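You operate a simulated robot arm through the tools that you are given. There is no shell and no other tool.

The job below is to be done with a simulated robot arm. You get a single attempt, and the scene is never put back.

Task
Clear the brush shaper, then shape the black hood's brush round.
Fine: stroke the slide until it shows round; both hood carriers end on the clear part of the bench. Set down upright: what you pick out.

It is judged by the outcome, as a careful person would: the job done as asked, and still so three seconds after it is handed in. It fails if anything else is knocked over, pushed out of place, dropped, spilled or broken.

Robot
A 7-joint arm with a two-finger parallel gripper, fixed in place. Base frame: the origin is at the foot of the arm, x ahead of it, y to its left, z up; the work surface is at about z = 84. Lengths are in cm, angles in rad, forces in N, time in s.
Its first joint turns from -2.897 to 2.897 rad. Payload 4.4 kg.
The TCP is the grasp point between the finger pads, 2.3 cm short of the fingertips. In the tool frame z runs along the fingers and y along their closing line. The gripper opens to 9.4 cm. The fingers are 3.8 cm wide and 1 cm thick; the gripper's body (5.4 by 9.6 cm) begins 3.9 cm behind the TCP.
Orientation is that of the tool frame in the base frame, as a unit quaternion [w, x, y, z]. With the fingers straight down and closing along the base's y, the tool's x points along the base's -x, its y along +y and its z along -z.

Tools
- The arm moves only by the tool step_arm. Its argument "rows" is a list that holds one entry, the list of rows, each a list of 7 numbers: the shift along the tool's x, y, z in cm, then the turn, a rotation vector about the tool's x, y, z in degrees, then the closure, from 0 (fully open) to 1 (shut). In form: [[[dx, dy, dz, wx, wy, wz, fingers], ...]]. A call has 1 to 20 rows; each row shifts and turns the commanded pose from where the row before left it, along the tool's axes as they then stand. Rows are played at 5 a second. More than 5 cm and 0.15 rad between two rows, or a gripper value outside its range, and nothing of the call is played. Where a pose cannot be reached the arm comes as near as it can. A force on the tool above 90 N (or 10 N above the force at the start of the call, whichever is more), or a blocked arm, ends the call early, and 0.2 s more pass. Each finger travels about 7.2 cm/s and halts on what it meets, pressing with about 26 N; the grip force reading is that of the motor and also rises with nothing between the fingers. The clock runs only during rows and for 0.2 s after the last one: add rows that do not move to give the fingers time. It gives the time, the measured TCP pose, the force on the tool (base axes), the opening and the grip force at its end, in the units of the frame above (readings bear some noise), with the torque about the TCP (base axes, N m) and any sound that the robot's microphone picked up, and new pictures: "views" is both (left out), scene, wrist or none.
- Cameras (640 x 400 px; columns grow to the right, rows downward): "scene" is fixed at [4.96, 64.92, 157.84]; the picture's right is [-0.56, -0.83, 0.00], its down [-0.44, 0.29, -0.85] and it looks along [0.71, -0.47, -0.53] (base axes); focal length 328 px, centre (320, 200). "wrist" rides on the gripper at [8.6, 1.6, -7.4] in the tool frame; the picture's right is [-0.18, 0.98, 0.00], its down [-0.58, -0.11, -0.81] and it looks along [-0.79, -0.15, 0.59] (tool axes); focal length 243 px, centre (320, 200). There is no depth. A picture from a camera that has moved, and an enlarged one, comes with that camera's place and axes in the base frame and with its lens.
- close_up(camera, box): a new picture of the part [left, top, right, bottom] of that camera's present view, enlarged. No time passes.
- sign_off(): hands the job in; it is judged then, once.

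Nothing tells you positions but the pictures and the camera data. Unless the task says otherwise, let go and move clear before handing in.

The tools are called after "Request:" by a JSON object that holds its "op" and its "data". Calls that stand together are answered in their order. step_arm: Moves the arm, as the interface text tells. Its arguments: {"type":"object","properties":{"rows":{"type":"array","items":{"type":"array","items":{"type":"array","items":{"type":"number"}}}},"views":{"type":"string","enum":["both","scene","wrist","none"]}},"required":["rows"]} The other tools are called the same way: close_up (camera, box) takes an enlarged picture of a part of a camera's view; sign_off () hands the job in.

At the start:

```text
time_s: 0.0
ee_pos: [74.93, -1.37, 117.22]
tcp_rot: [0.0, -0.001, 1.0, 0.0]
wrist_force: [-0.2, -0.8, 0.0]
torque: [-0.01, 0.01, -0.03]
gripper_width: 9.38
grasp_force: 0.0
```

scene: 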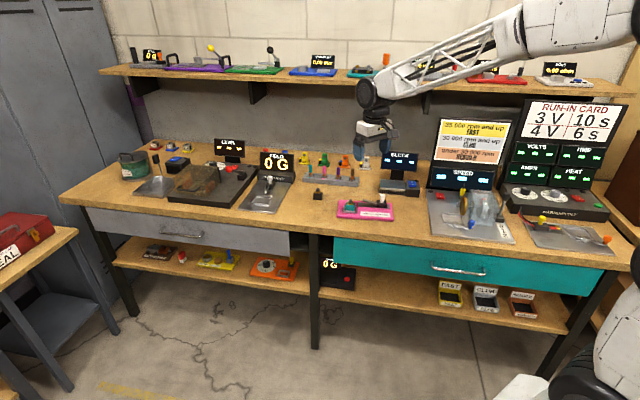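
wrist: 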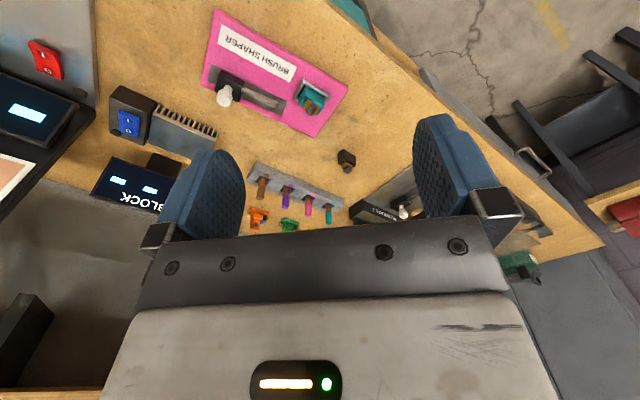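

I see a workbench with a pink "brush shaper" fixture near the centre, which has a slide and a teal hood carrier in it, and a small black hood on the bench nearby. I'll take enlarged pictures before moving.

Request:
{"op": "close_up", "data": {"camera": "scene", "box": [300, 140, 430, 221]}}

Request:
{"op": "close_up", "data": {"camera": "wrist", "box": [190, 0, 366, 110]}}

Request:
{"op": "close_up", "data": {"camera": "wrist", "box": [220, 120, 412, 240]}}

Request:
{"op": "close_up", "data": {"camera": "scene", "box": [240, 130, 400, 230]}}

```text
4.92 times, centred on (365, 180) of scene
camera zoom: at [4.96, 64.92, 157.84], right [-0.56, -0.83, 0.0], down [-0.44, 0.29, -0.85], along [0.71, -0.47, -0.53], focal length 1615 px, centre (98, 296)
```

zoom: 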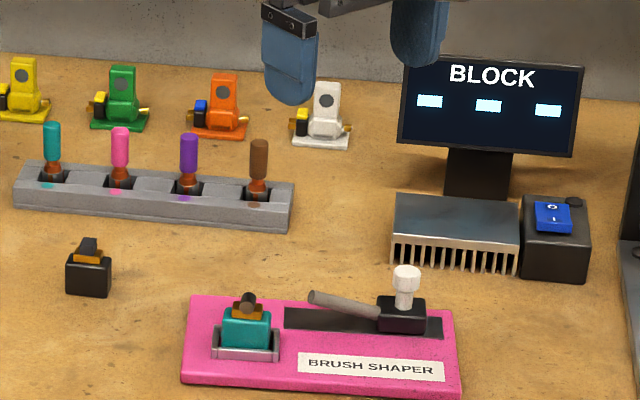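

```text
3.64 times, centred on (278, 55) of wrist
camera zoom: at [66.22, 0.12, 124.78], right [0.18, 0.98, 0.0], down [0.58, -0.11, 0.81], along [0.79, -0.15, -0.59], focal length 882 px, centre (473, 727)
```

zoom: 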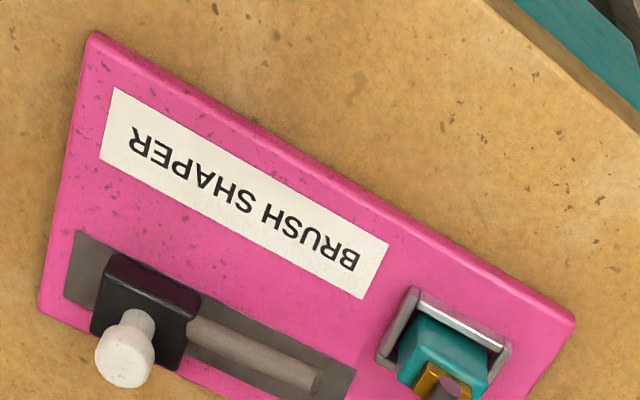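

```text
3.33 times, centred on (316, 180) of wrist
camera zoom: at [66.22, 0.12, 124.78], right [0.18, 0.98, 0.0], down [0.58, -0.11, 0.81], along [0.79, -0.15, -0.59], focal length 809 px, centre (333, 267)
```

zoom: 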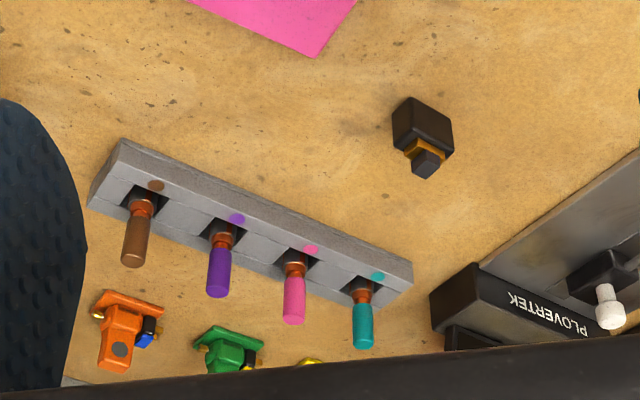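

```text
4.00 times, centred on (320, 180) of scene
camera zoom: at [4.96, 64.92, 157.84], right [-0.56, -0.83, 0.0], down [-0.44, 0.29, -0.85], along [0.71, -0.47, -0.53], focal length 1312 px, centre (320, 280)
```

zoom: 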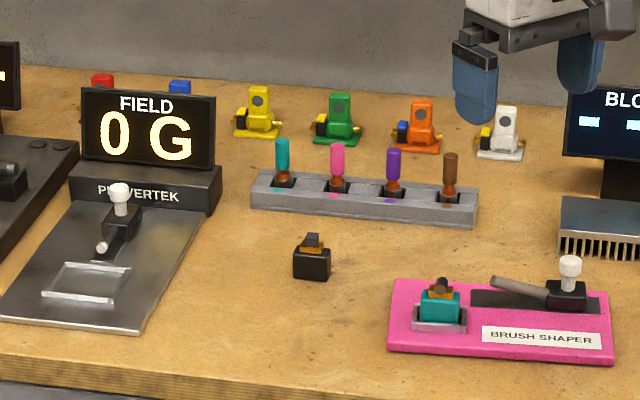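

The pink shaper seems to be around x 75–92, y -20–1, with its long side about 49° from base x. The teal hood is in its pocket near [87.5, -5], and the black hood stands on the bench near [104, -1]. I'll move closer, staying high, to measure them better.

Request:
{"op": "step_arm", "data": {"rows": [[[-2.6, -0.3, 2.6, 0, 0, 0, 0], [-2.6, -0.3, 2.6, 0, 0, 0, 0], [-2.6, -0.3, 2.6, 0, 0, 0, 0], [-2.6, -0.3, 2.6, 0, 0, 0, 0], [-2.6, -0.4, 2.6, 0, 0, 0, 0], [0, 0, 0, 0, 0, 0, 0]]], "views": "both"}}

```text
time_s: 1.4
ee_pos: [88.1, -3.13, 104.25]
tcp_rot: [0.0, 0.0, 1.0, 0.0]
wrist_force: [-0.5, -0.1, -0.2]
torque: [-0.01, -0.01, 0.02]
gripper_width: 9.38
grasp_force: 0.1
camera wrist: at [79.38, -1.71, 111.84], right [0.18, 0.98, 0.0], down [0.58, -0.11, 0.81], along [0.79, -0.15, -0.59], focal length 243 px, centre (320, 200)
```

scene: 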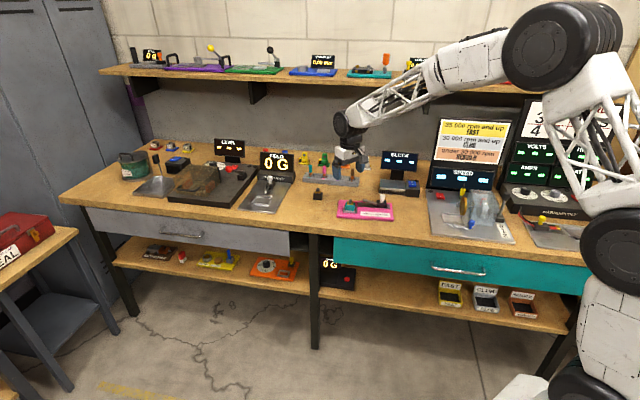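
wrist: 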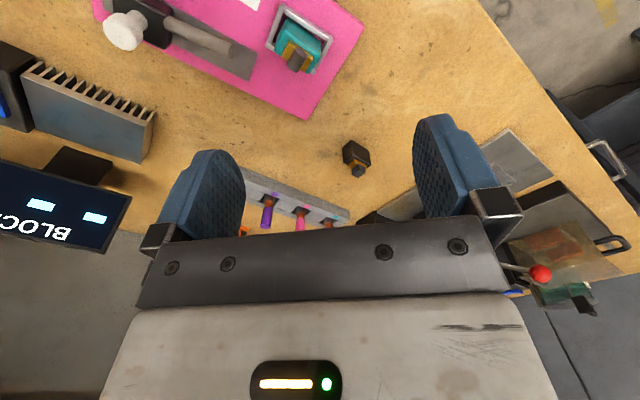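

Request:
{"op": "close_up", "data": {"camera": "wrist", "box": [230, 0, 390, 100]}}

Request:
{"op": "close_up", "data": {"camera": "wrist", "box": [310, 130, 406, 190]}}

Request:
{"op": "close_up", "data": {"camera": "wrist", "box": [80, 0, 272, 120]}}

Request:
{"op": "close_up", "data": {"camera": "scene", "box": [305, 180, 401, 240]}}

```text
4.00 times, centred on (310, 50) of wrist
camera zoom: at [79.38, -1.71, 111.84], right [0.18, 0.98, 0.0], down [0.58, -0.11, 0.81], along [0.79, -0.15, -0.59], focal length 970 px, centre (360, 800)
```

zoom: 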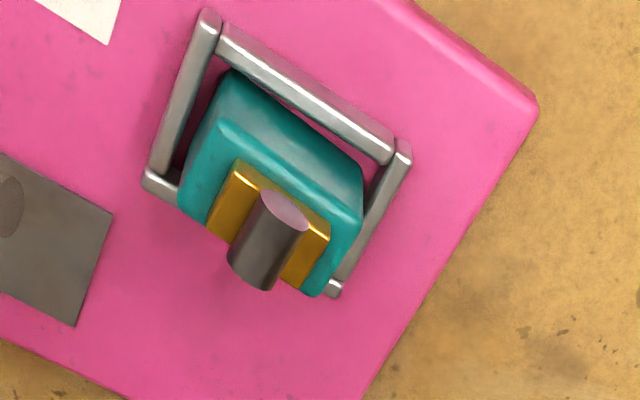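

```text
6.67 times, centred on (358, 160) of wrist
camera zoom: at [79.38, -1.71, 111.84], right [0.18, 0.98, 0.0], down [0.58, -0.11, 0.81], along [0.79, -0.15, -0.59], focal length 1618 px, centre (67, 467)
```

zoom: 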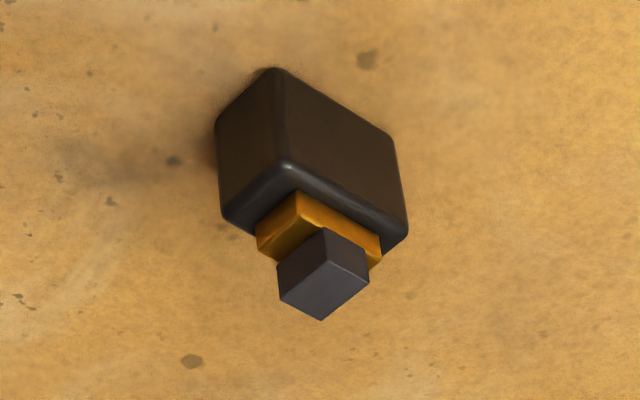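

```text
3.33 times, centred on (176, 60) of wrist
camera zoom: at [79.38, -1.71, 111.84], right [0.18, 0.98, 0.0], down [0.58, -0.11, 0.81], along [0.79, -0.15, -0.59], focal length 809 px, centre (800, 667)
```

zoom: 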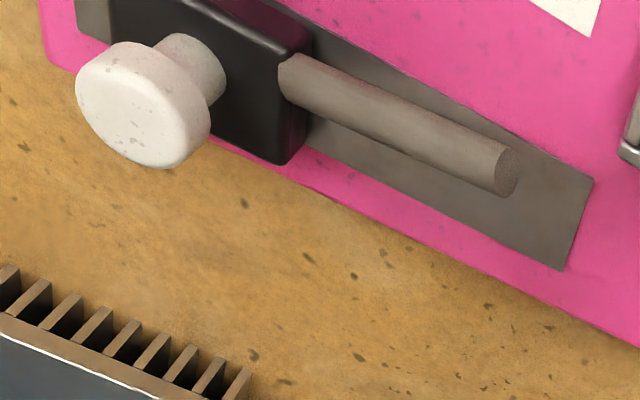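

```text
6.67 times, centred on (353, 210) of scene
camera zoom: at [4.96, 64.92, 157.84], right [-0.56, -0.83, 0.0], down [-0.44, 0.29, -0.85], along [0.71, -0.47, -0.53], focal length 2187 px, centre (100, 133)
```

zoom: 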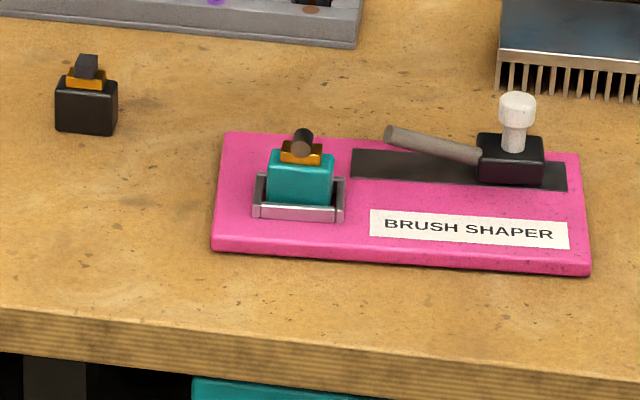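

I now have a closer estimate. The pocket and teal hood are near [88.5, -5.4], the knob is near [84, -18, 91], and the black hood is near [105, -1], which is slightly past vertical reach. The carriers' side faces square up with the shaper's long axis, so I'll turn the gripper to match and hover over the teal hood.

Request:
{"op": "step_arm", "data": {"rows": [[[0, 0, 0, 0, 0, 8, 0], [0, 0, 0, 0, 0, 8, 0], [0, 0, 0, 0, 0, 8, 0], [0, 0, 0, 0, 0, 8, 0], [0, 0, 0, 0, 0, 8, 0], [-0.9, -0.75, 2, 0, 0, 0, 0], [-0.9, -0.75, 2, 0, 0, 0, 0], [0, 0, 0, 0, 0, 0, 0]]], "views": "both"}}

```text
time_s: 3.2
ee_pos: [88.43, -5.25, 100.23]
tcp_rot: [0.0, 0.342, 0.94, 0.0]
wrist_force: [-0.2, 0.2, 0.0]
torque: [-0.01, 0.02, -0.05]
gripper_width: 9.42
grasp_force: 0.0
camera wrist: at [82.77, 1.37, 107.81], right [0.77, 0.63, 0.0], down [0.38, -0.46, 0.81], along [0.51, -0.62, -0.59], focal length 243 px, centre (320, 200)
```

scene: 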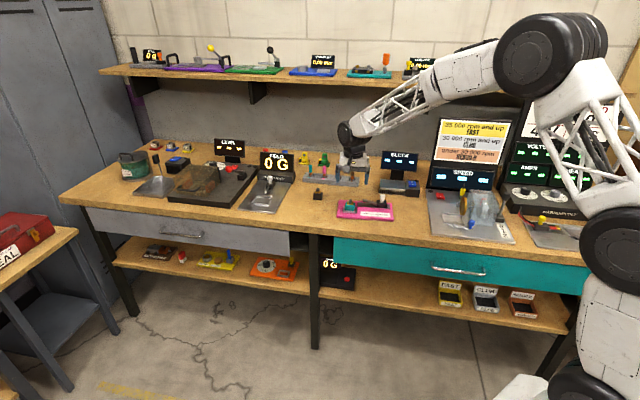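
wrist: 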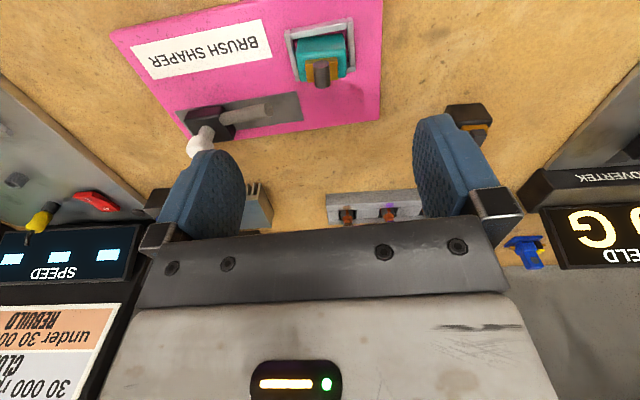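

Request:
{"op": "close_up", "data": {"camera": "wrist", "box": [264, 10, 376, 80]}}

Request:
{"op": "close_up", "data": {"camera": "wrist", "box": [165, 70, 325, 170]}}

```text
5.71 times, centred on (320, 45) of wrist
camera zoom: at [82.77, 1.37, 107.81], right [0.77, 0.63, 0.0], down [0.38, -0.46, 0.81], along [0.51, -0.62, -0.59], focal length 1386 px, centre (320, 1086)
```

zoom: 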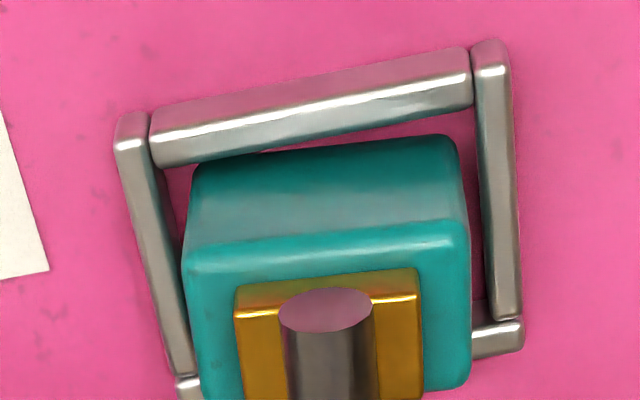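

```text
4.00 times, centred on (245, 120) of wrist
camera zoom: at [82.77, 1.37, 107.81], right [0.77, 0.63, 0.0], down [0.38, -0.46, 0.81], along [0.51, -0.62, -0.59], focal length 970 px, centre (620, 520)
```

zoom: 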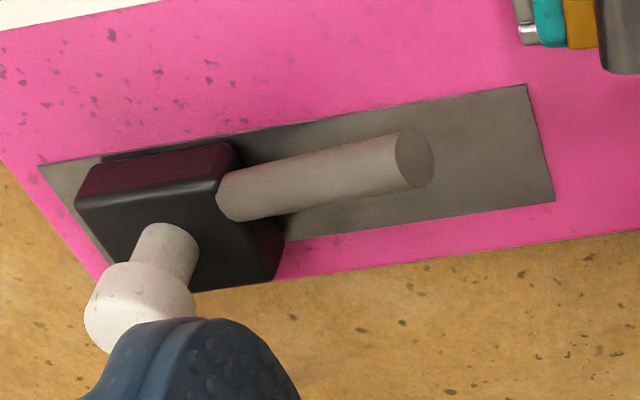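

The gripper now lines up with the pocket, and the teal hood sits loosely in it. I'll check the rim height and hood height from the scene camera before lowering.

Request:
{"op": "close_up", "data": {"camera": "scene", "box": [332, 190, 380, 220]}}

Request:
{"op": "close_up", "data": {"camera": "scene", "box": [300, 175, 348, 205]}}

```text
13.33 times, centred on (356, 205) of scene
camera zoom: at [4.96, 64.92, 157.84], right [-0.56, -0.83, 0.0], down [-0.44, 0.29, -0.85], along [0.71, -0.47, -0.53], focal length 4374 px, centre (-160, 133)
```

zoom: 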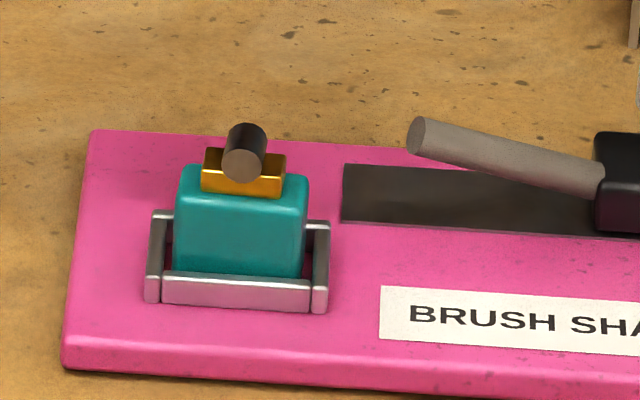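

```text
13.33 times, centred on (324, 190) of scene
camera zoom: at [4.96, 64.92, 157.84], right [-0.56, -0.83, 0.0], down [-0.44, 0.29, -0.85], along [0.71, -0.47, -0.53], focal length 4374 px, centre (267, 333)
```

zoom: 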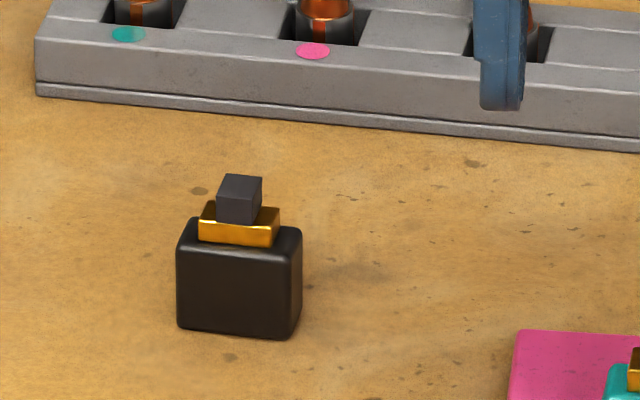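

The rim top is at about z 86 and the teal body top at about 88.3. I'll narrow the opening to about 6.4 cm to stay clear of the rod, then lower partway and check the alignment.

Request:
{"op": "step_arm", "data": {"rows": [[[-0.44, 0, 2, 0, 0, 0, 0.32], [0, 0, 2, 0, 0, 0, 0.32], [0, 0, 2, 0, 0, 0, 0.32], [0, 0, 1.7, 0, 0, 0, 0.32], [0, 0, 0, 0, 0, 0, 0.32]]], "views": "both"}}

```text
time_s: 4.4
ee_pos: [88.71, -5.47, 92.5]
tcp_rot: [0.0, 0.342, 0.94, 0.0]
wrist_force: [0.1, -0.3, 0.1]
torque: [0.02, 0.06, 0.01]
gripper_width: 6.42
grasp_force: 0.2
camera wrist: at [83.04, 1.21, 100.11], right [0.77, 0.64, 0.0], down [0.38, -0.46, 0.81], along [0.51, -0.62, -0.59], focal length 243 px, centre (320, 200)
```

scene: 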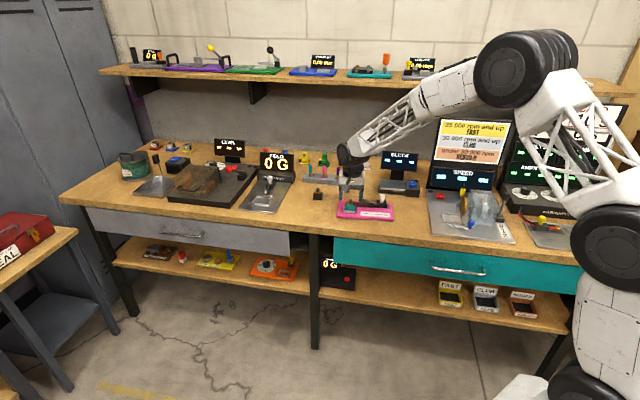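
wrist: 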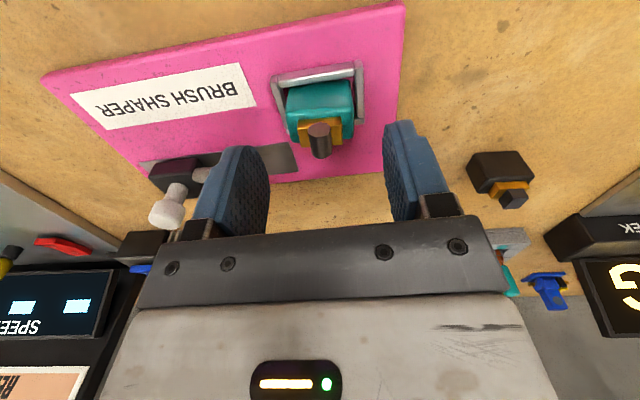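

The hood is centred between the fingers. I'll go down to z 88.7 and close on its side faces.

Request:
{"op": "step_arm", "data": {"rows": [[[0, 0, 1.3, 0, 0, 0, 0.32], [0, 0, 1.3, 0, 0, 0, 0.32], [0, 0, 0.8, 0, 0, 0, 0.32], [0, 0, 0.4, 0, 0, 0, 0.32], [0, 0, 0, 0, 0, 0, 0.32]]], "views": "both"}}

```text
time_s: 5.6
ee_pos: [88.62, -5.54, 88.75]
tcp_rot: [0.0, 0.343, 0.939, 0.0]
wrist_force: [1.0, -0.9, 1.2]
torque: [0.01, 0.01, 0.0]
gripper_width: 6.38
grasp_force: 0.0
camera wrist: at [83.0, 1.17, 96.33], right [0.77, 0.64, 0.0], down [0.38, -0.46, 0.81], along [0.51, -0.62, -0.59], focal length 243 px, centre (320, 200)
```

scene: 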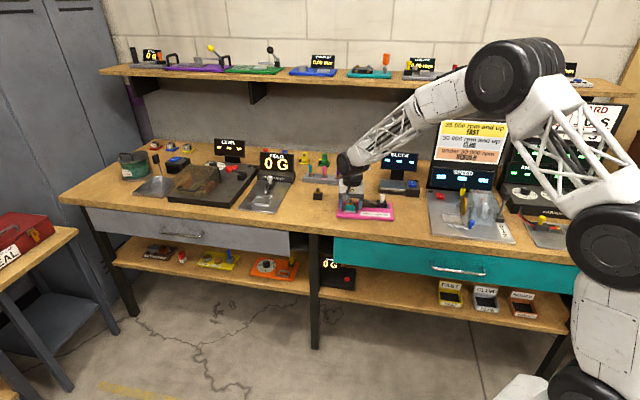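
wrist: 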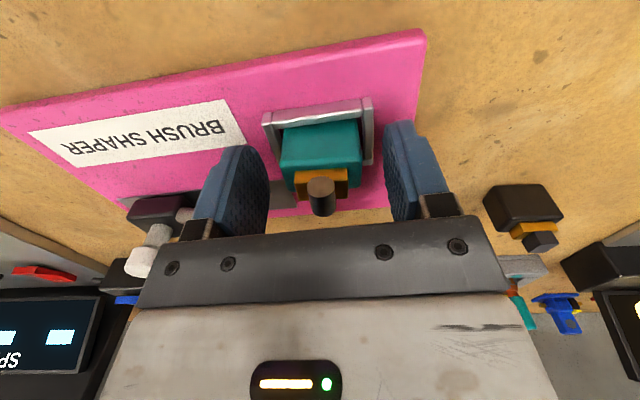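

Request:
{"op": "close_up", "data": {"camera": "scene", "box": [324, 170, 396, 215]}}

Request:
{"op": "close_up", "data": {"camera": "wrist", "box": [200, 80, 440, 230]}}

```text
8.89 times, centred on (360, 192) of scene
camera zoom: at [4.96, 64.92, 157.84], right [-0.56, -0.83, 0.0], down [-0.44, 0.29, -0.85], along [0.71, -0.47, -0.53], focal length 2916 px, centre (-36, 267)
```

zoom: 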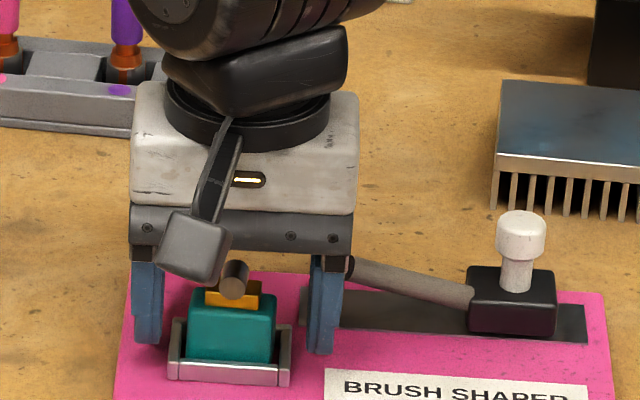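

```text
2.67 times, centred on (320, 155) of wrist
camera zoom: at [83.0, 1.17, 96.33], right [0.77, 0.64, 0.0], down [0.38, -0.46, 0.81], along [0.51, -0.62, -0.59], focal length 647 px, centre (320, 320)
```

zoom: 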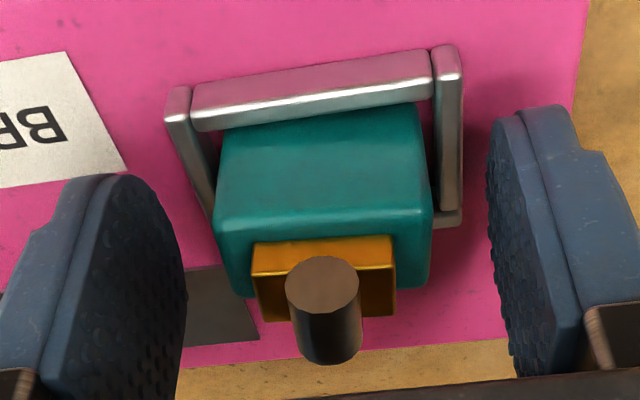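

Clearances look good. I'll close on the teal hood.

Request:
{"op": "step_arm", "data": {"rows": [[[0, 0, 0, 0, 0, 0, 0.5], [0, 0, 0, 0, 0, 0, 0.7], [0, 0, 0, 0, 0, 0, 1], [0, 0, 0, 0, 0, 0, 1], [0, 0, 0, 0, 0, 0, 1]]], "views": "wrist"}}

```text
time_s: 6.8
ee_pos: [88.67, -5.58, 88.72]
tcp_rot: [0.0, 0.342, 0.94, 0.0]
wrist_force: [-0.4, -0.6, 1.0]
torque: [-0.03, 0.01, 0.02]
gripper_width: 3.71
grasp_force: 26.2
camera wrist: at [83.0, 1.17, 96.33], right [0.77, 0.64, 0.0], down [0.38, -0.46, 0.81], along [0.51, -0.62, -0.59], focal length 243 px, centre (320, 200)
```

wrist: 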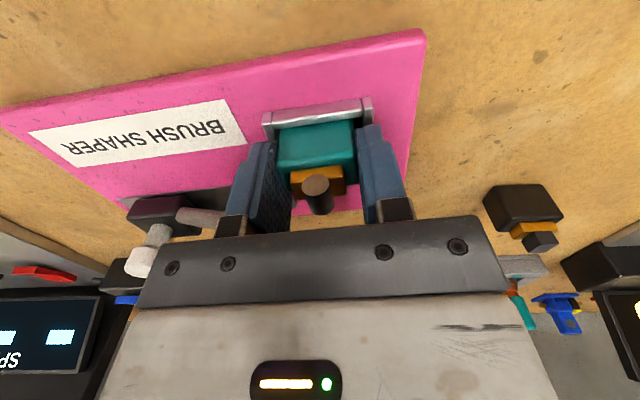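

The teal hood is held, 3.71 cm wide. I'll lift it straight up.

Request:
{"op": "step_arm", "data": {"rows": [[[0, 0, -0.5, 0, 0, 0, 1], [0, 0, -0.8, 0, 0, 0, 1], [0, 0, -1.2, 0, 0, 0, 1], [0, 0, -1.5, 0, 0, 0, 1], [0, 0, -1.5, 0, 0, 0, 1], [0, 0, 0, 0, 0, 0, 1]]], "views": "both"}}

```text
time_s: 8.2
ee_pos: [88.72, -5.52, 94.18]
tcp_rot: [0.0, 0.342, 0.94, 0.0]
wrist_force: [0.2, 1.3, -1.8]
torque: [-0.01, -0.01, -0.03]
gripper_width: 3.73
grasp_force: 26.2
camera wrist: at [83.0, 1.17, 101.75], right [0.77, 0.64, 0.0], down [0.38, -0.46, 0.81], along [0.51, -0.62, -0.59], focal length 243 px, centre (320, 200)
```

scene: 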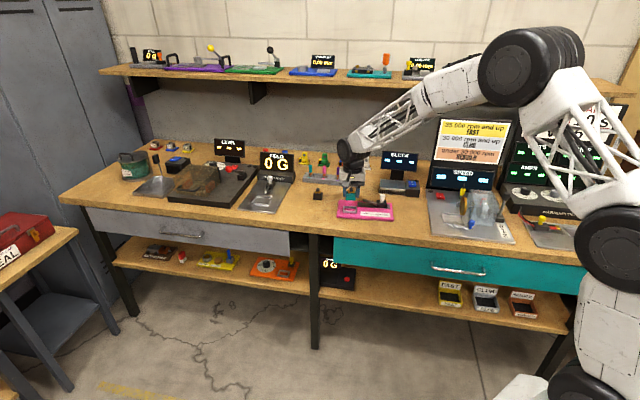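
wrist: 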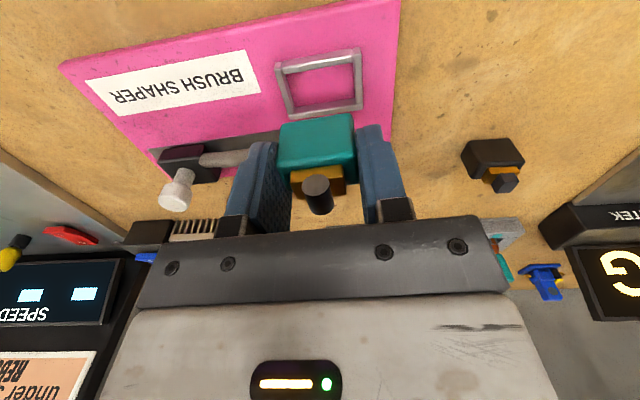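

The pocket is now empty and fully visible. I'll measure it and the black hood again from here.

Request:
{"op": "close_up", "data": {"camera": "wrist", "box": [264, 40, 376, 110]}}

Request:
{"op": "close_up", "data": {"camera": "wrist", "box": [440, 125, 552, 195]}}

Request:
{"op": "close_up", "data": {"camera": "scene", "box": [264, 140, 400, 225]}}

```text
5.71 times, centred on (320, 75) of wrist
camera zoom: at [83.0, 1.17, 101.75], right [0.77, 0.64, 0.0], down [0.38, -0.46, 0.81], along [0.51, -0.62, -0.59], focal length 1386 px, centre (320, 914)
```

zoom: 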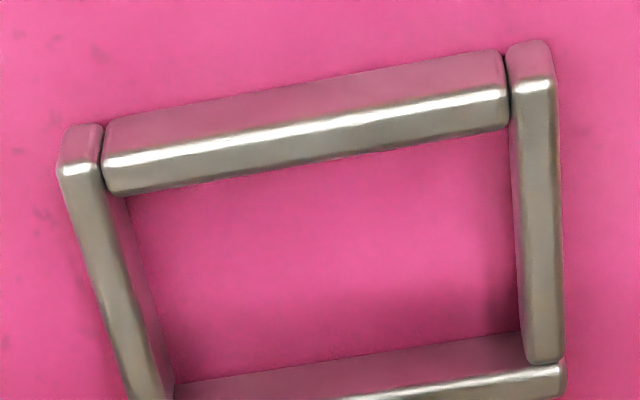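

```text
5.71 times, centred on (496, 160) of wrist
camera zoom: at [83.0, 1.17, 101.75], right [0.77, 0.64, 0.0], down [0.38, -0.46, 0.81], along [0.51, -0.62, -0.59], focal length 1386 px, centre (-686, 429)
```

zoom: 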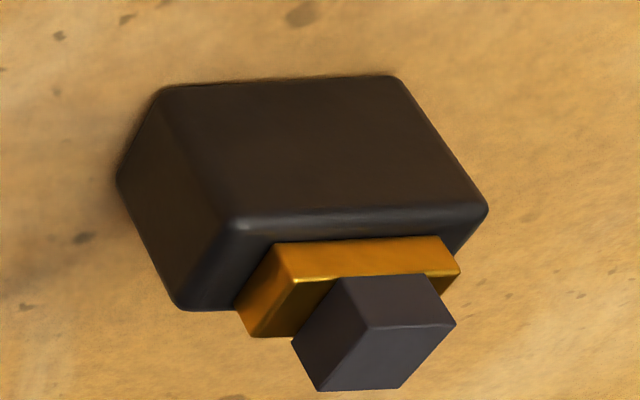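

```text
4.71 times, centred on (332, 182) of scene
camera zoom: at [4.96, 64.92, 157.84], right [-0.56, -0.83, 0.0], down [-0.44, 0.29, -0.85], along [0.71, -0.47, -0.53], focal length 1544 px, centre (264, 282)
```

zoom: 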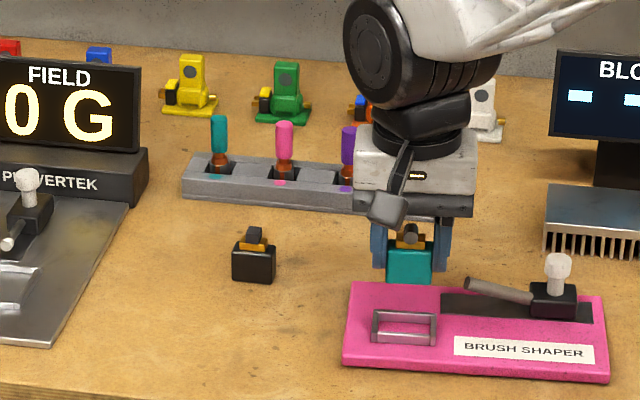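

The teal hood is clear of the shaper. I'll carry it left to the open bench near [92.8, 5.8] and lower it to just above the surface.

Request:
{"op": "step_arm", "data": {"rows": [[[0.5, 1.4, 0, 0, 0, 0, 1], [1.05, 2.85, 0, 0, 0, 0, 1], [1.05, 2.85, 0, 0, 0, 0, 1], [1.05, 2.85, 0, 0, 0, 0, 1], [0.5, 1.34, 0, 0, 0, 0, 1], [0, 0, 0, 0, 0, 0, 1], [0, 0, 1.5, 0, 0, 0, 1], [0, 0, 1.5, 0, 0, 0, 1], [0, 0, 1.3, 0, 0, 0, 1], [0, 0, 0.8, 0, 0, 0, 1], [0, 0, 0, 0, 0, 0, 1]]], "views": "both"}}

```text
time_s: 10.6
ee_pos: [92.71, 5.76, 89.1]
tcp_rot: [0.0, 0.342, 0.94, 0.0]
wrist_force: [-0.1, -0.6, -0.9]
torque: [-0.03, -0.03, 0.02]
gripper_width: 3.72
grasp_force: 26.6
camera wrist: at [87.08, 12.4, 96.71], right [0.77, 0.64, 0.0], down [0.38, -0.46, 0.81], along [0.51, -0.62, -0.59], focal length 243 px, centre (320, 200)
```

scene: 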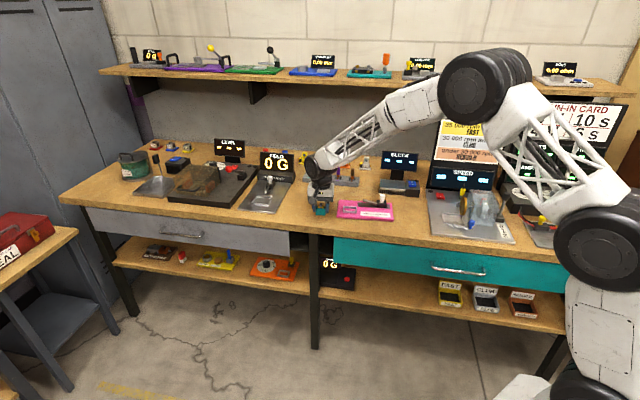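
wrist: 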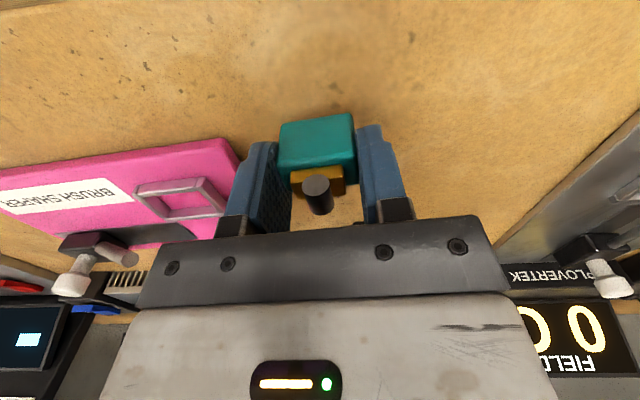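

It's now about 1.3 cm above the bench by my estimate. I'll lower it slowly and watch the force for contact.

Request:
{"op": "step_arm", "data": {"rows": [[[0, 0, 0.5, 0, 0, 0, 1], [0, 0, 0.3, 0, 0, 0, 1], [0, 0, 0.15, 0, 0, 0, 1], [0, 0, 0.1, 0, 0, 0, 1], [0, 0, 0, 0, 0, 0, 1]]], "views": "wrist"}}

Request:
{"op": "close_up", "data": {"camera": "scene", "box": [296, 185, 344, 215]}}

```text
time_s: 11.8
ee_pos: [92.76, 5.81, 88.05]
tcp_rot: [0.0, 0.343, 0.939, -0.001]
wrist_force: [-0.9, 0.0, -0.6]
torque: [-0.01, 0.0, -0.01]
gripper_width: 3.73
grasp_force: 25.8
camera wrist: at [87.13, 12.46, 95.61], right [0.77, 0.64, 0.0], down [0.38, -0.46, 0.81], along [0.51, -0.62, -0.59], focal length 243 px, centre (320, 200)
```

wrist: 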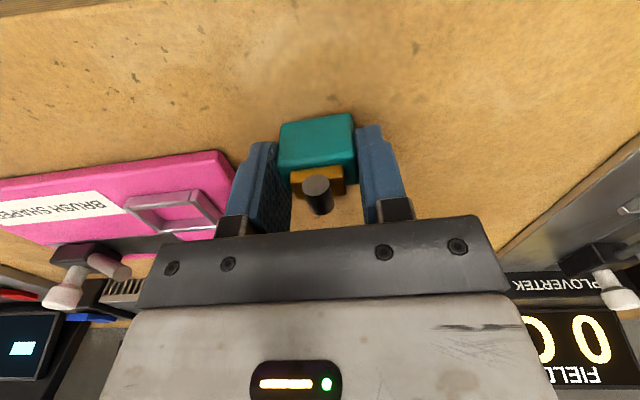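

```text
13.33 times, centred on (320, 200) of scene
camera zoom: at [4.96, 64.92, 157.84], right [-0.56, -0.83, 0.0], down [-0.44, 0.29, -0.85], along [0.71, -0.47, -0.53], focal length 4374 px, centre (320, 200)
```

zoom: 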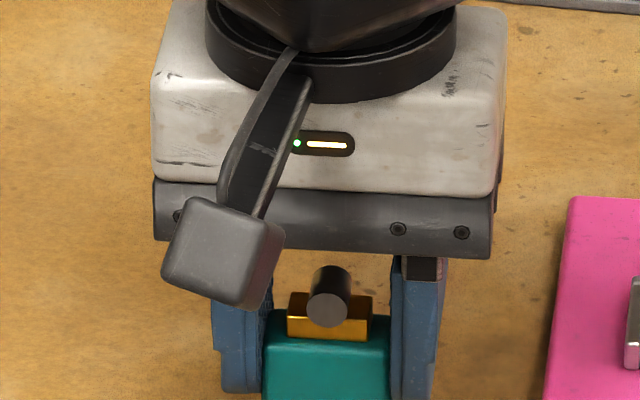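

Request:
{"op": "step_arm", "data": {"rows": [[[0, 0, 0.1, 0, 0, 0, 1], [0, 0, 0.1, 0, 0, 0, 1], [0, 0, 0, 0, 0, 0, 1]]], "views": "none"}}

Request:
{"op": "close_up", "data": {"camera": "scene", "box": [296, 195, 344, 225]}}

```text
time_s: 12.6
ee_pos: [92.73, 5.85, 87.81]
tcp_rot: [0.001, 0.342, 0.94, 0.0]
wrist_force: [-0.3, -0.7, -0.3]
torque: [0.0, -0.01, 0.03]
gripper_width: 3.72
grasp_force: 26.3
```

```text
13.33 times, centred on (320, 210) of scene
camera zoom: at [4.96, 64.92, 157.84], right [-0.56, -0.83, 0.0], down [-0.44, 0.29, -0.85], along [0.71, -0.47, -0.53], focal length 4374 px, centre (320, 67)
```

zoom: 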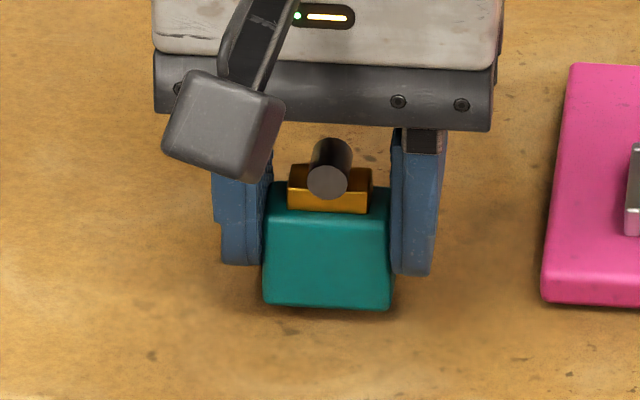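

Request:
{"op": "step_arm", "data": {"rows": [[[0, 0, 0.1, 0, 0, 0, 1], [0, 0, 0, 0, 0, 0, 1]]], "views": "none"}}

```text
time_s: 13.2
ee_pos: [92.84, 5.77, 87.78]
tcp_rot: [0.0, 0.342, 0.94, 0.0]
wrist_force: [0.2, 0.5, -1.2]
torque: [-0.04, 0.0, -0.03]
gripper_width: 3.74
grasp_force: 25.6
```

Request:
{"op": "step_arm", "data": {"rows": [[[0, 0, 0.1, 0, 0, 0, 1], [0, 0, 0, 0, 0, 0, 1]]], "views": "none"}}

```text
time_s: 13.8
ee_pos: [92.9, 5.88, 87.68]
tcp_rot: [0.0, 0.342, 0.94, 0.0]
wrist_force: [-0.6, -0.5, -0.7]
torque: [0.01, 0.03, 0.04]
gripper_width: 3.68
grasp_force: 26.4
```

Request:
{"op": "step_arm", "data": {"rows": [[[0, 0, 0.1, 0, 0, 0, 1], [0, 0, 0, 0, 0, 0, 1], [0, 0, 0, 0, 0, 0, 1]]], "views": "none"}}

Request:
{"op": "close_up", "data": {"camera": "scene", "box": [308, 205, 332, 220]}}

```text
time_s: 14.6
ee_pos: [92.84, 5.74, 87.47]
tcp_rot: [0.0, 0.342, 0.94, 0.0]
wrist_force: [0.7, 0.3, -0.3]
torque: [-0.02, -0.05, 0.02]
gripper_width: 3.72
grasp_force: 26.3
```

```text
16.00 times, centred on (320, 212) of scene
camera zoom: at [4.96, 64.92, 157.84], right [-0.56, -0.83, 0.0], down [-0.44, 0.29, -0.85], along [0.71, -0.47, -0.53], focal length 5249 px, centre (320, 0)
```

zoom: 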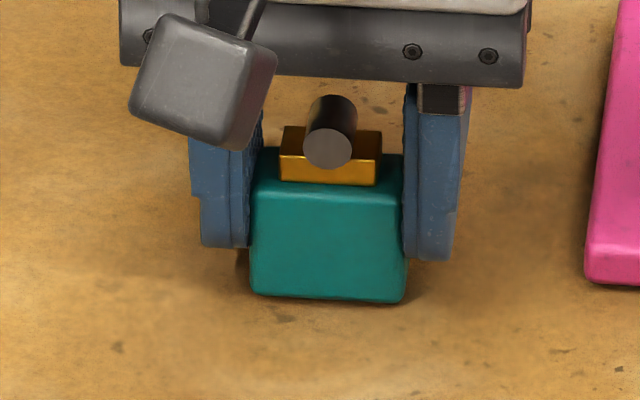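

Request:
{"op": "step_arm", "data": {"rows": [[[0, 0, 0.1, 0, 0, 0, 1], [0, 0, 0, 0, 0, 0, 1], [0, 0, 0, 0, 0, 0, 1]]], "views": "none"}}

```text
time_s: 15.4
ee_pos: [92.77, 5.85, 87.43]
tcp_rot: [0.0, 0.342, 0.94, 0.0]
wrist_force: [0.1, 0.6, -1.1]
torque: [0.0, -0.01, 0.01]
gripper_width: 3.71
grasp_force: 25.9
```

Request:
{"op": "step_arm", "data": {"rows": [[[0, 0, 0.1, 0, 0, 0, 1], [0, 0, 0, 0, 0, 0, 1], [0, 0, 0, 0, 0, 0, 1]]], "views": "none"}}

```text
time_s: 16.2
ee_pos: [92.77, 5.71, 87.36]
tcp_rot: [0.0, 0.341, 0.94, 0.0]
wrist_force: [-0.4, 0.9, 1.5]
torque: [0.01, -0.03, 0.0]
gripper_width: 3.72
grasp_force: 25.7
```

Request:
{"op": "step_arm", "data": {"rows": [[[0, 0, 0.06, 0, 0, 0, 1], [0, 0, 0, 0, 0, 0, 1], [0, 0, 0, 0, 0, 0, 1]]], "views": "none"}}

```text
time_s: 17.0
ee_pos: [92.76, 5.71, 87.26]
tcp_rot: [0.001, 0.342, 0.94, 0.0]
wrist_force: [-1.0, 0.3, 9.6]
torque: [0.04, 0.06, 0.05]
gripper_width: 3.73
grasp_force: 25.9
```

Contact force is rising, so the teal hood is on the bench. I'll back off a touch, release and lift away.

Request:
{"op": "step_arm", "data": {"rows": [[[0, 0, -0.06, 0, 0, 0, 1], [0, 0, 0, 0, 0, 0, 0.55], [0, 0, 0, 0, 0, 0, 0.4], [0, 0, 0, 0, 0, 0, 0.32], [0, 0, 0, 0, 0, 0, 0.32], [0, 0, -1, 0, 0, 0, 0.32], [0, 0, -2, 0, 0, 0, 0.32], [0, 0, -3, 0, 0, 0, 0.32], [0, 0, -3, 0, 0, 0, 0.32], [0, 0, 0, 0, 0, 0, 0.32]]], "views": "both"}}

Request:
{"op": "close_up", "data": {"camera": "scene", "box": [296, 180, 360, 220]}}

```text
time_s: 19.2
ee_pos: [92.84, 5.74, 96.35]
tcp_rot: [0.0, 0.342, 0.94, 0.0]
wrist_force: [-0.1, -0.4, -0.8]
torque: [0.0, 0.02, 0.01]
gripper_width: 6.38
grasp_force: 0.1
camera wrist: at [87.2, 12.41, 103.89], right [0.77, 0.64, 0.0], down [0.38, -0.46, 0.81], along [0.51, -0.62, -0.59], focal length 243 px, centre (320, 200)
```

scene: 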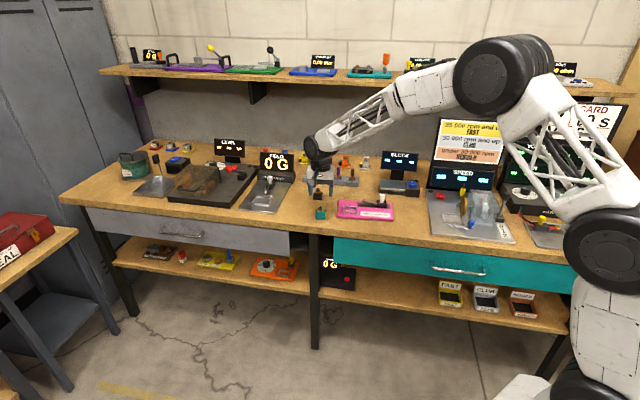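
wrist: 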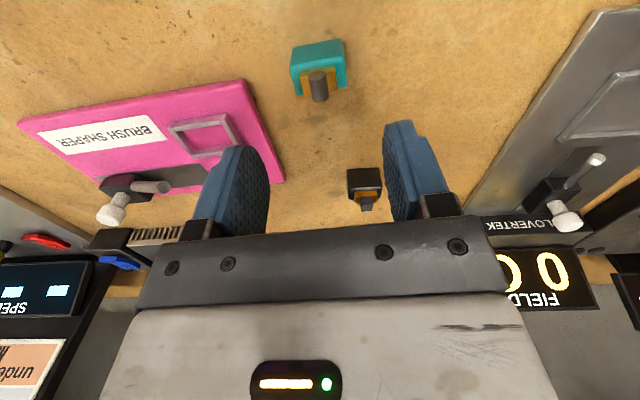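

```text
10.00 times, centred on (328, 200) of scene
camera zoom: at [4.96, 64.92, 157.84], right [-0.56, -0.83, 0.0], down [-0.44, 0.29, -0.85], along [0.71, -0.47, -0.53], focal length 3281 px, centre (240, 200)
```

zoom: 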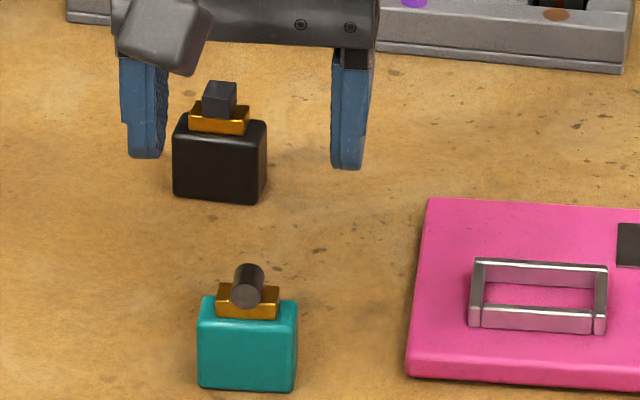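

The teal hood is standing upright on the bench. Next is the black hood near [105.2, -1.1], turned about 44°. I'll turn the gripper to match, lean it outward 15° for reach, and test the reach well above it.

Request:
{"op": "step_arm", "data": {"rows": [[[0, 0, 0, 0, 0, 6, 0.32], [0, 0, 0, 0, -7.5, 0, 0.32], [0, 0, 0, 0, -7.5, 0, 0.32], [-3.26, 1.03, 0.87, 0, 0, 0, 0.32], [-3.26, 1.03, 0.87, 0, 0, 0, 0.32], [-3.26, 1.03, 0.87, 0, 0, 0, 0.32], [-3.26, 1.03, 0.87, 0, 0, 0, 0.32], [0, 0, 0, 0, 0, 0, 0.32], [0, 0, 0, 0, 0, 0, 0.32]]], "views": "both"}}

```text
time_s: 21.2
ee_pos: [104.9, -0.98, 96.22]
tcp_rot: [0.119, 0.388, 0.913, -0.051]
wrist_force: [-0.8, 0.1, -0.2]
torque: [-0.01, 0.0, 0.02]
gripper_width: 6.39
grasp_force: 0.0
camera wrist: at [98.96, 7.44, 101.31], right [0.83, 0.56, 0.05], down [0.17, -0.33, 0.93], along [0.53, -0.76, -0.37], focal length 243 px, centre (320, 200)
```

scene: 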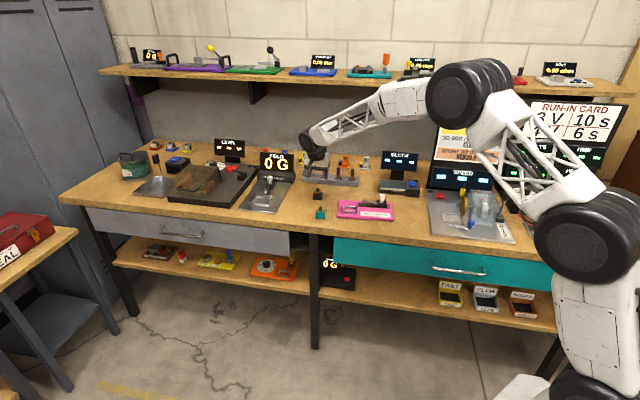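
wrist: 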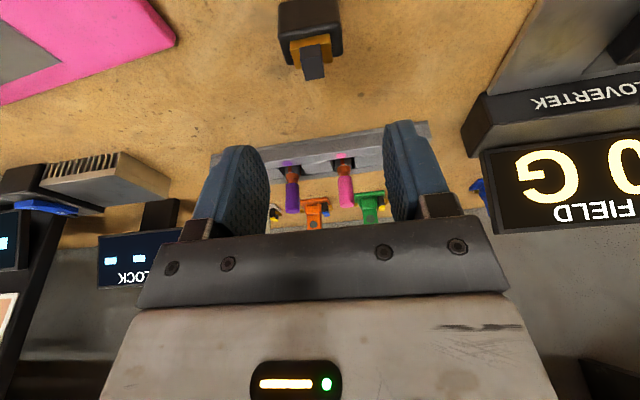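

The 15° lean reaches the hood's position, so it's within range. I'll check its exact alignment before going down.

Request:
{"op": "close_up", "data": {"camera": "wrist", "box": [248, 0, 376, 80]}}

Request:
{"op": "close_up", "data": {"camera": "scene", "box": [288, 160, 352, 200]}}

```text
5.00 times, centred on (312, 40) of wrist
camera zoom: at [98.96, 7.44, 101.31], right [0.83, 0.56, 0.05], down [0.17, -0.33, 0.93], along [0.53, -0.76, -0.37], focal length 1213 px, centre (360, 1000)
```

zoom: 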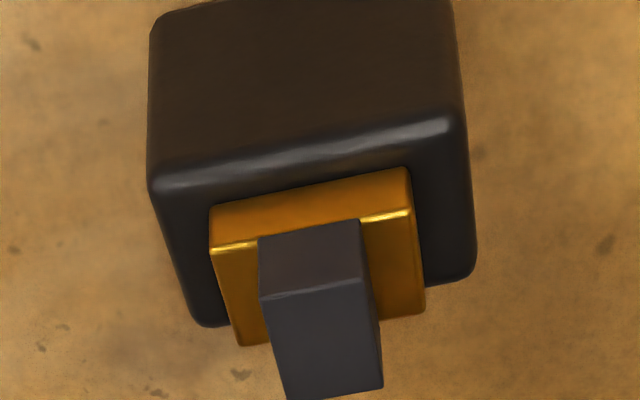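

```text
10.00 times, centred on (320, 180) of scene
camera zoom: at [4.96, 64.92, 157.84], right [-0.56, -0.83, 0.0], down [-0.44, 0.29, -0.85], along [0.71, -0.47, -0.53], focal length 3281 px, centre (320, 400)
```

zoom: 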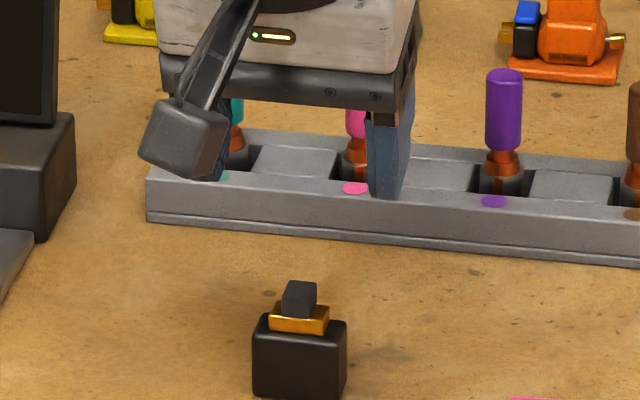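

The hood's centre is at about [104.9, -0.9] and turned 44°, so it's right under the gripper. I'll lower along the true vertical in stages.

Request:
{"op": "step_arm", "data": {"rows": [[[0.44, 0, 1.64, 0, 0, 0, 0.32], [0.44, 0, 1.64, 0, 0, 0, 0.32], [0.36, 0, 1.35, 0, 0, 0, 0.32], [0, 0, 0, 0, 0, 0, 0.32], [0, 0, 0, 0, 0, 0, 0.32]]], "views": "both"}}

Request:
{"op": "close_up", "data": {"camera": "scene", "box": [288, 165, 352, 205]}}

```text
time_s: 22.4
ee_pos: [105.01, -1.01, 91.65]
tcp_rot: [0.12, 0.387, 0.913, -0.051]
wrist_force: [0.8, 0.0, -1.4]
torque: [-0.02, 0.03, -0.01]
gripper_width: 6.4
grasp_force: 0.2
camera wrist: at [98.96, 7.32, 96.7], right [0.83, 0.56, 0.05], down [0.17, -0.33, 0.93], along [0.53, -0.76, -0.37], focal length 243 px, centre (320, 200)
```

scene: 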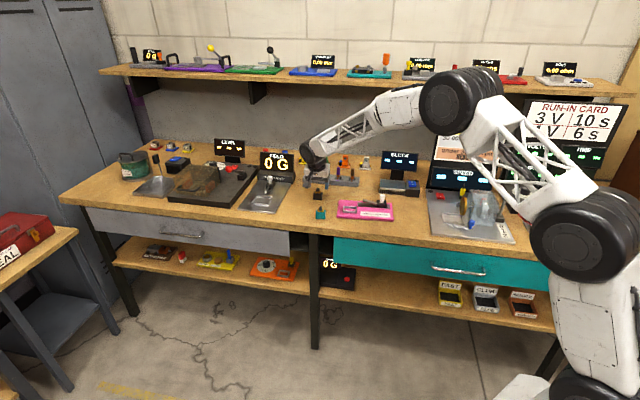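
wrist: 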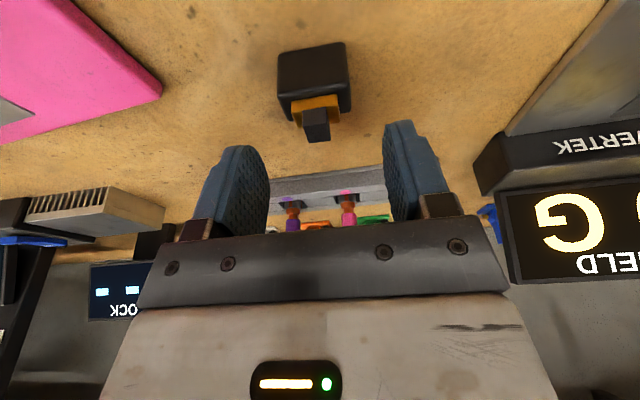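

```text
10.00 times, centred on (320, 185) of scene
camera zoom: at [4.96, 64.92, 157.84], right [-0.56, -0.83, 0.0], down [-0.44, 0.29, -0.85], along [0.71, -0.47, -0.53], focal length 3281 px, centre (320, 350)
```

zoom: 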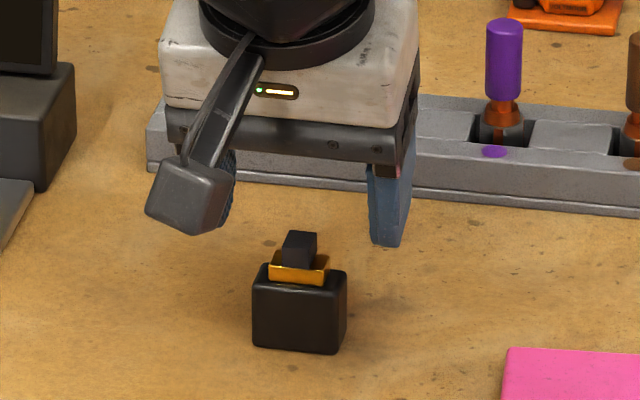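

Request:
{"op": "step_arm", "data": {"rows": [[[0.36, 0, 1.35, 0, 0, 0, 0.32], [0.34, 0, 1.26, 0, 0, 0, 0.32], [0.28, 0, 1.06, 0, 0, 0, 0.32], [0, 0, 0, 0, 0, 0, 0.32], [0, 0, 0, 0, 0, 0, 0.32]]], "views": "both"}}

Request:
{"op": "close_up", "data": {"camera": "scene", "box": [288, 170, 352, 210]}}

Request:
{"op": "close_up", "data": {"camera": "wrist", "box": [200, 80, 440, 230]}}

```text
time_s: 23.6
ee_pos: [104.9, -1.18, 87.82]
tcp_rot: [0.12, 0.387, 0.913, -0.051]
wrist_force: [-0.2, -0.5, 0.4]
torque: [0.0, -0.04, 0.0]
gripper_width: 6.4
grasp_force: 0.0
camera wrist: at [98.93, 7.25, 92.9], right [0.83, 0.56, 0.05], down [0.17, -0.33, 0.93], along [0.53, -0.76, -0.37], focal length 243 px, centre (320, 200)
```

scene: 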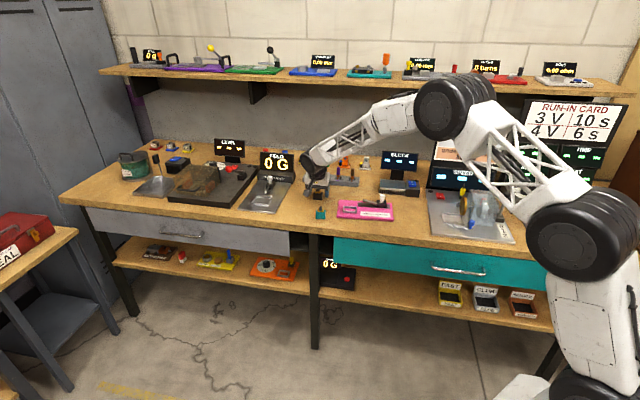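
wrist: 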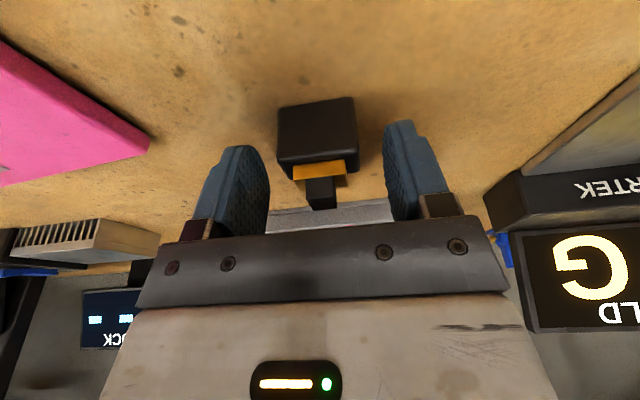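

```text
10.00 times, centred on (320, 190) of scene
camera zoom: at [4.96, 64.92, 157.84], right [-0.56, -0.83, 0.0], down [-0.44, 0.29, -0.85], along [0.71, -0.47, -0.53], focal length 3281 px, centre (320, 300)
```

zoom: 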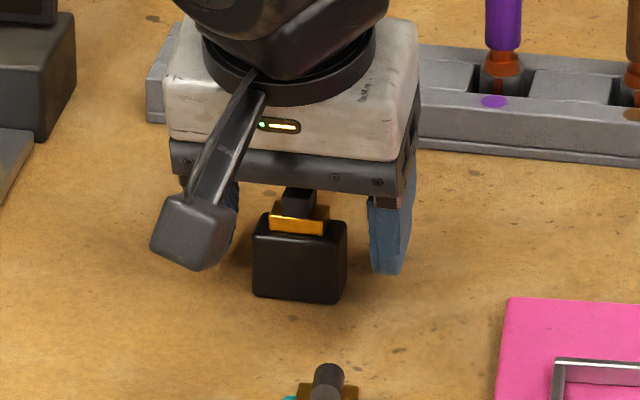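

```text
2.67 times, centred on (320, 155) of wrist
camera zoom: at [98.93, 7.25, 92.9], right [0.83, 0.56, 0.05], down [0.17, -0.33, 0.93], along [0.53, -0.76, -0.37], focal length 647 px, centre (320, 320)
```

zoom: 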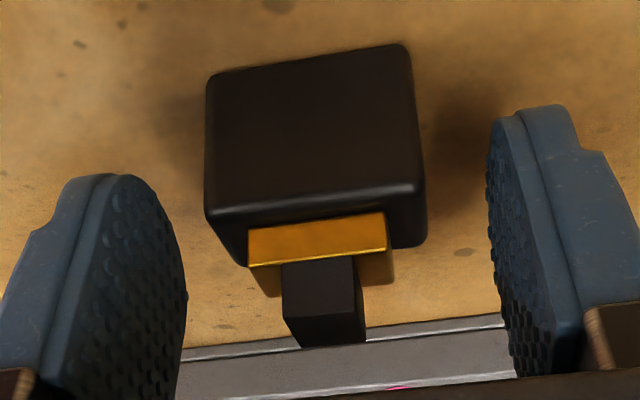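

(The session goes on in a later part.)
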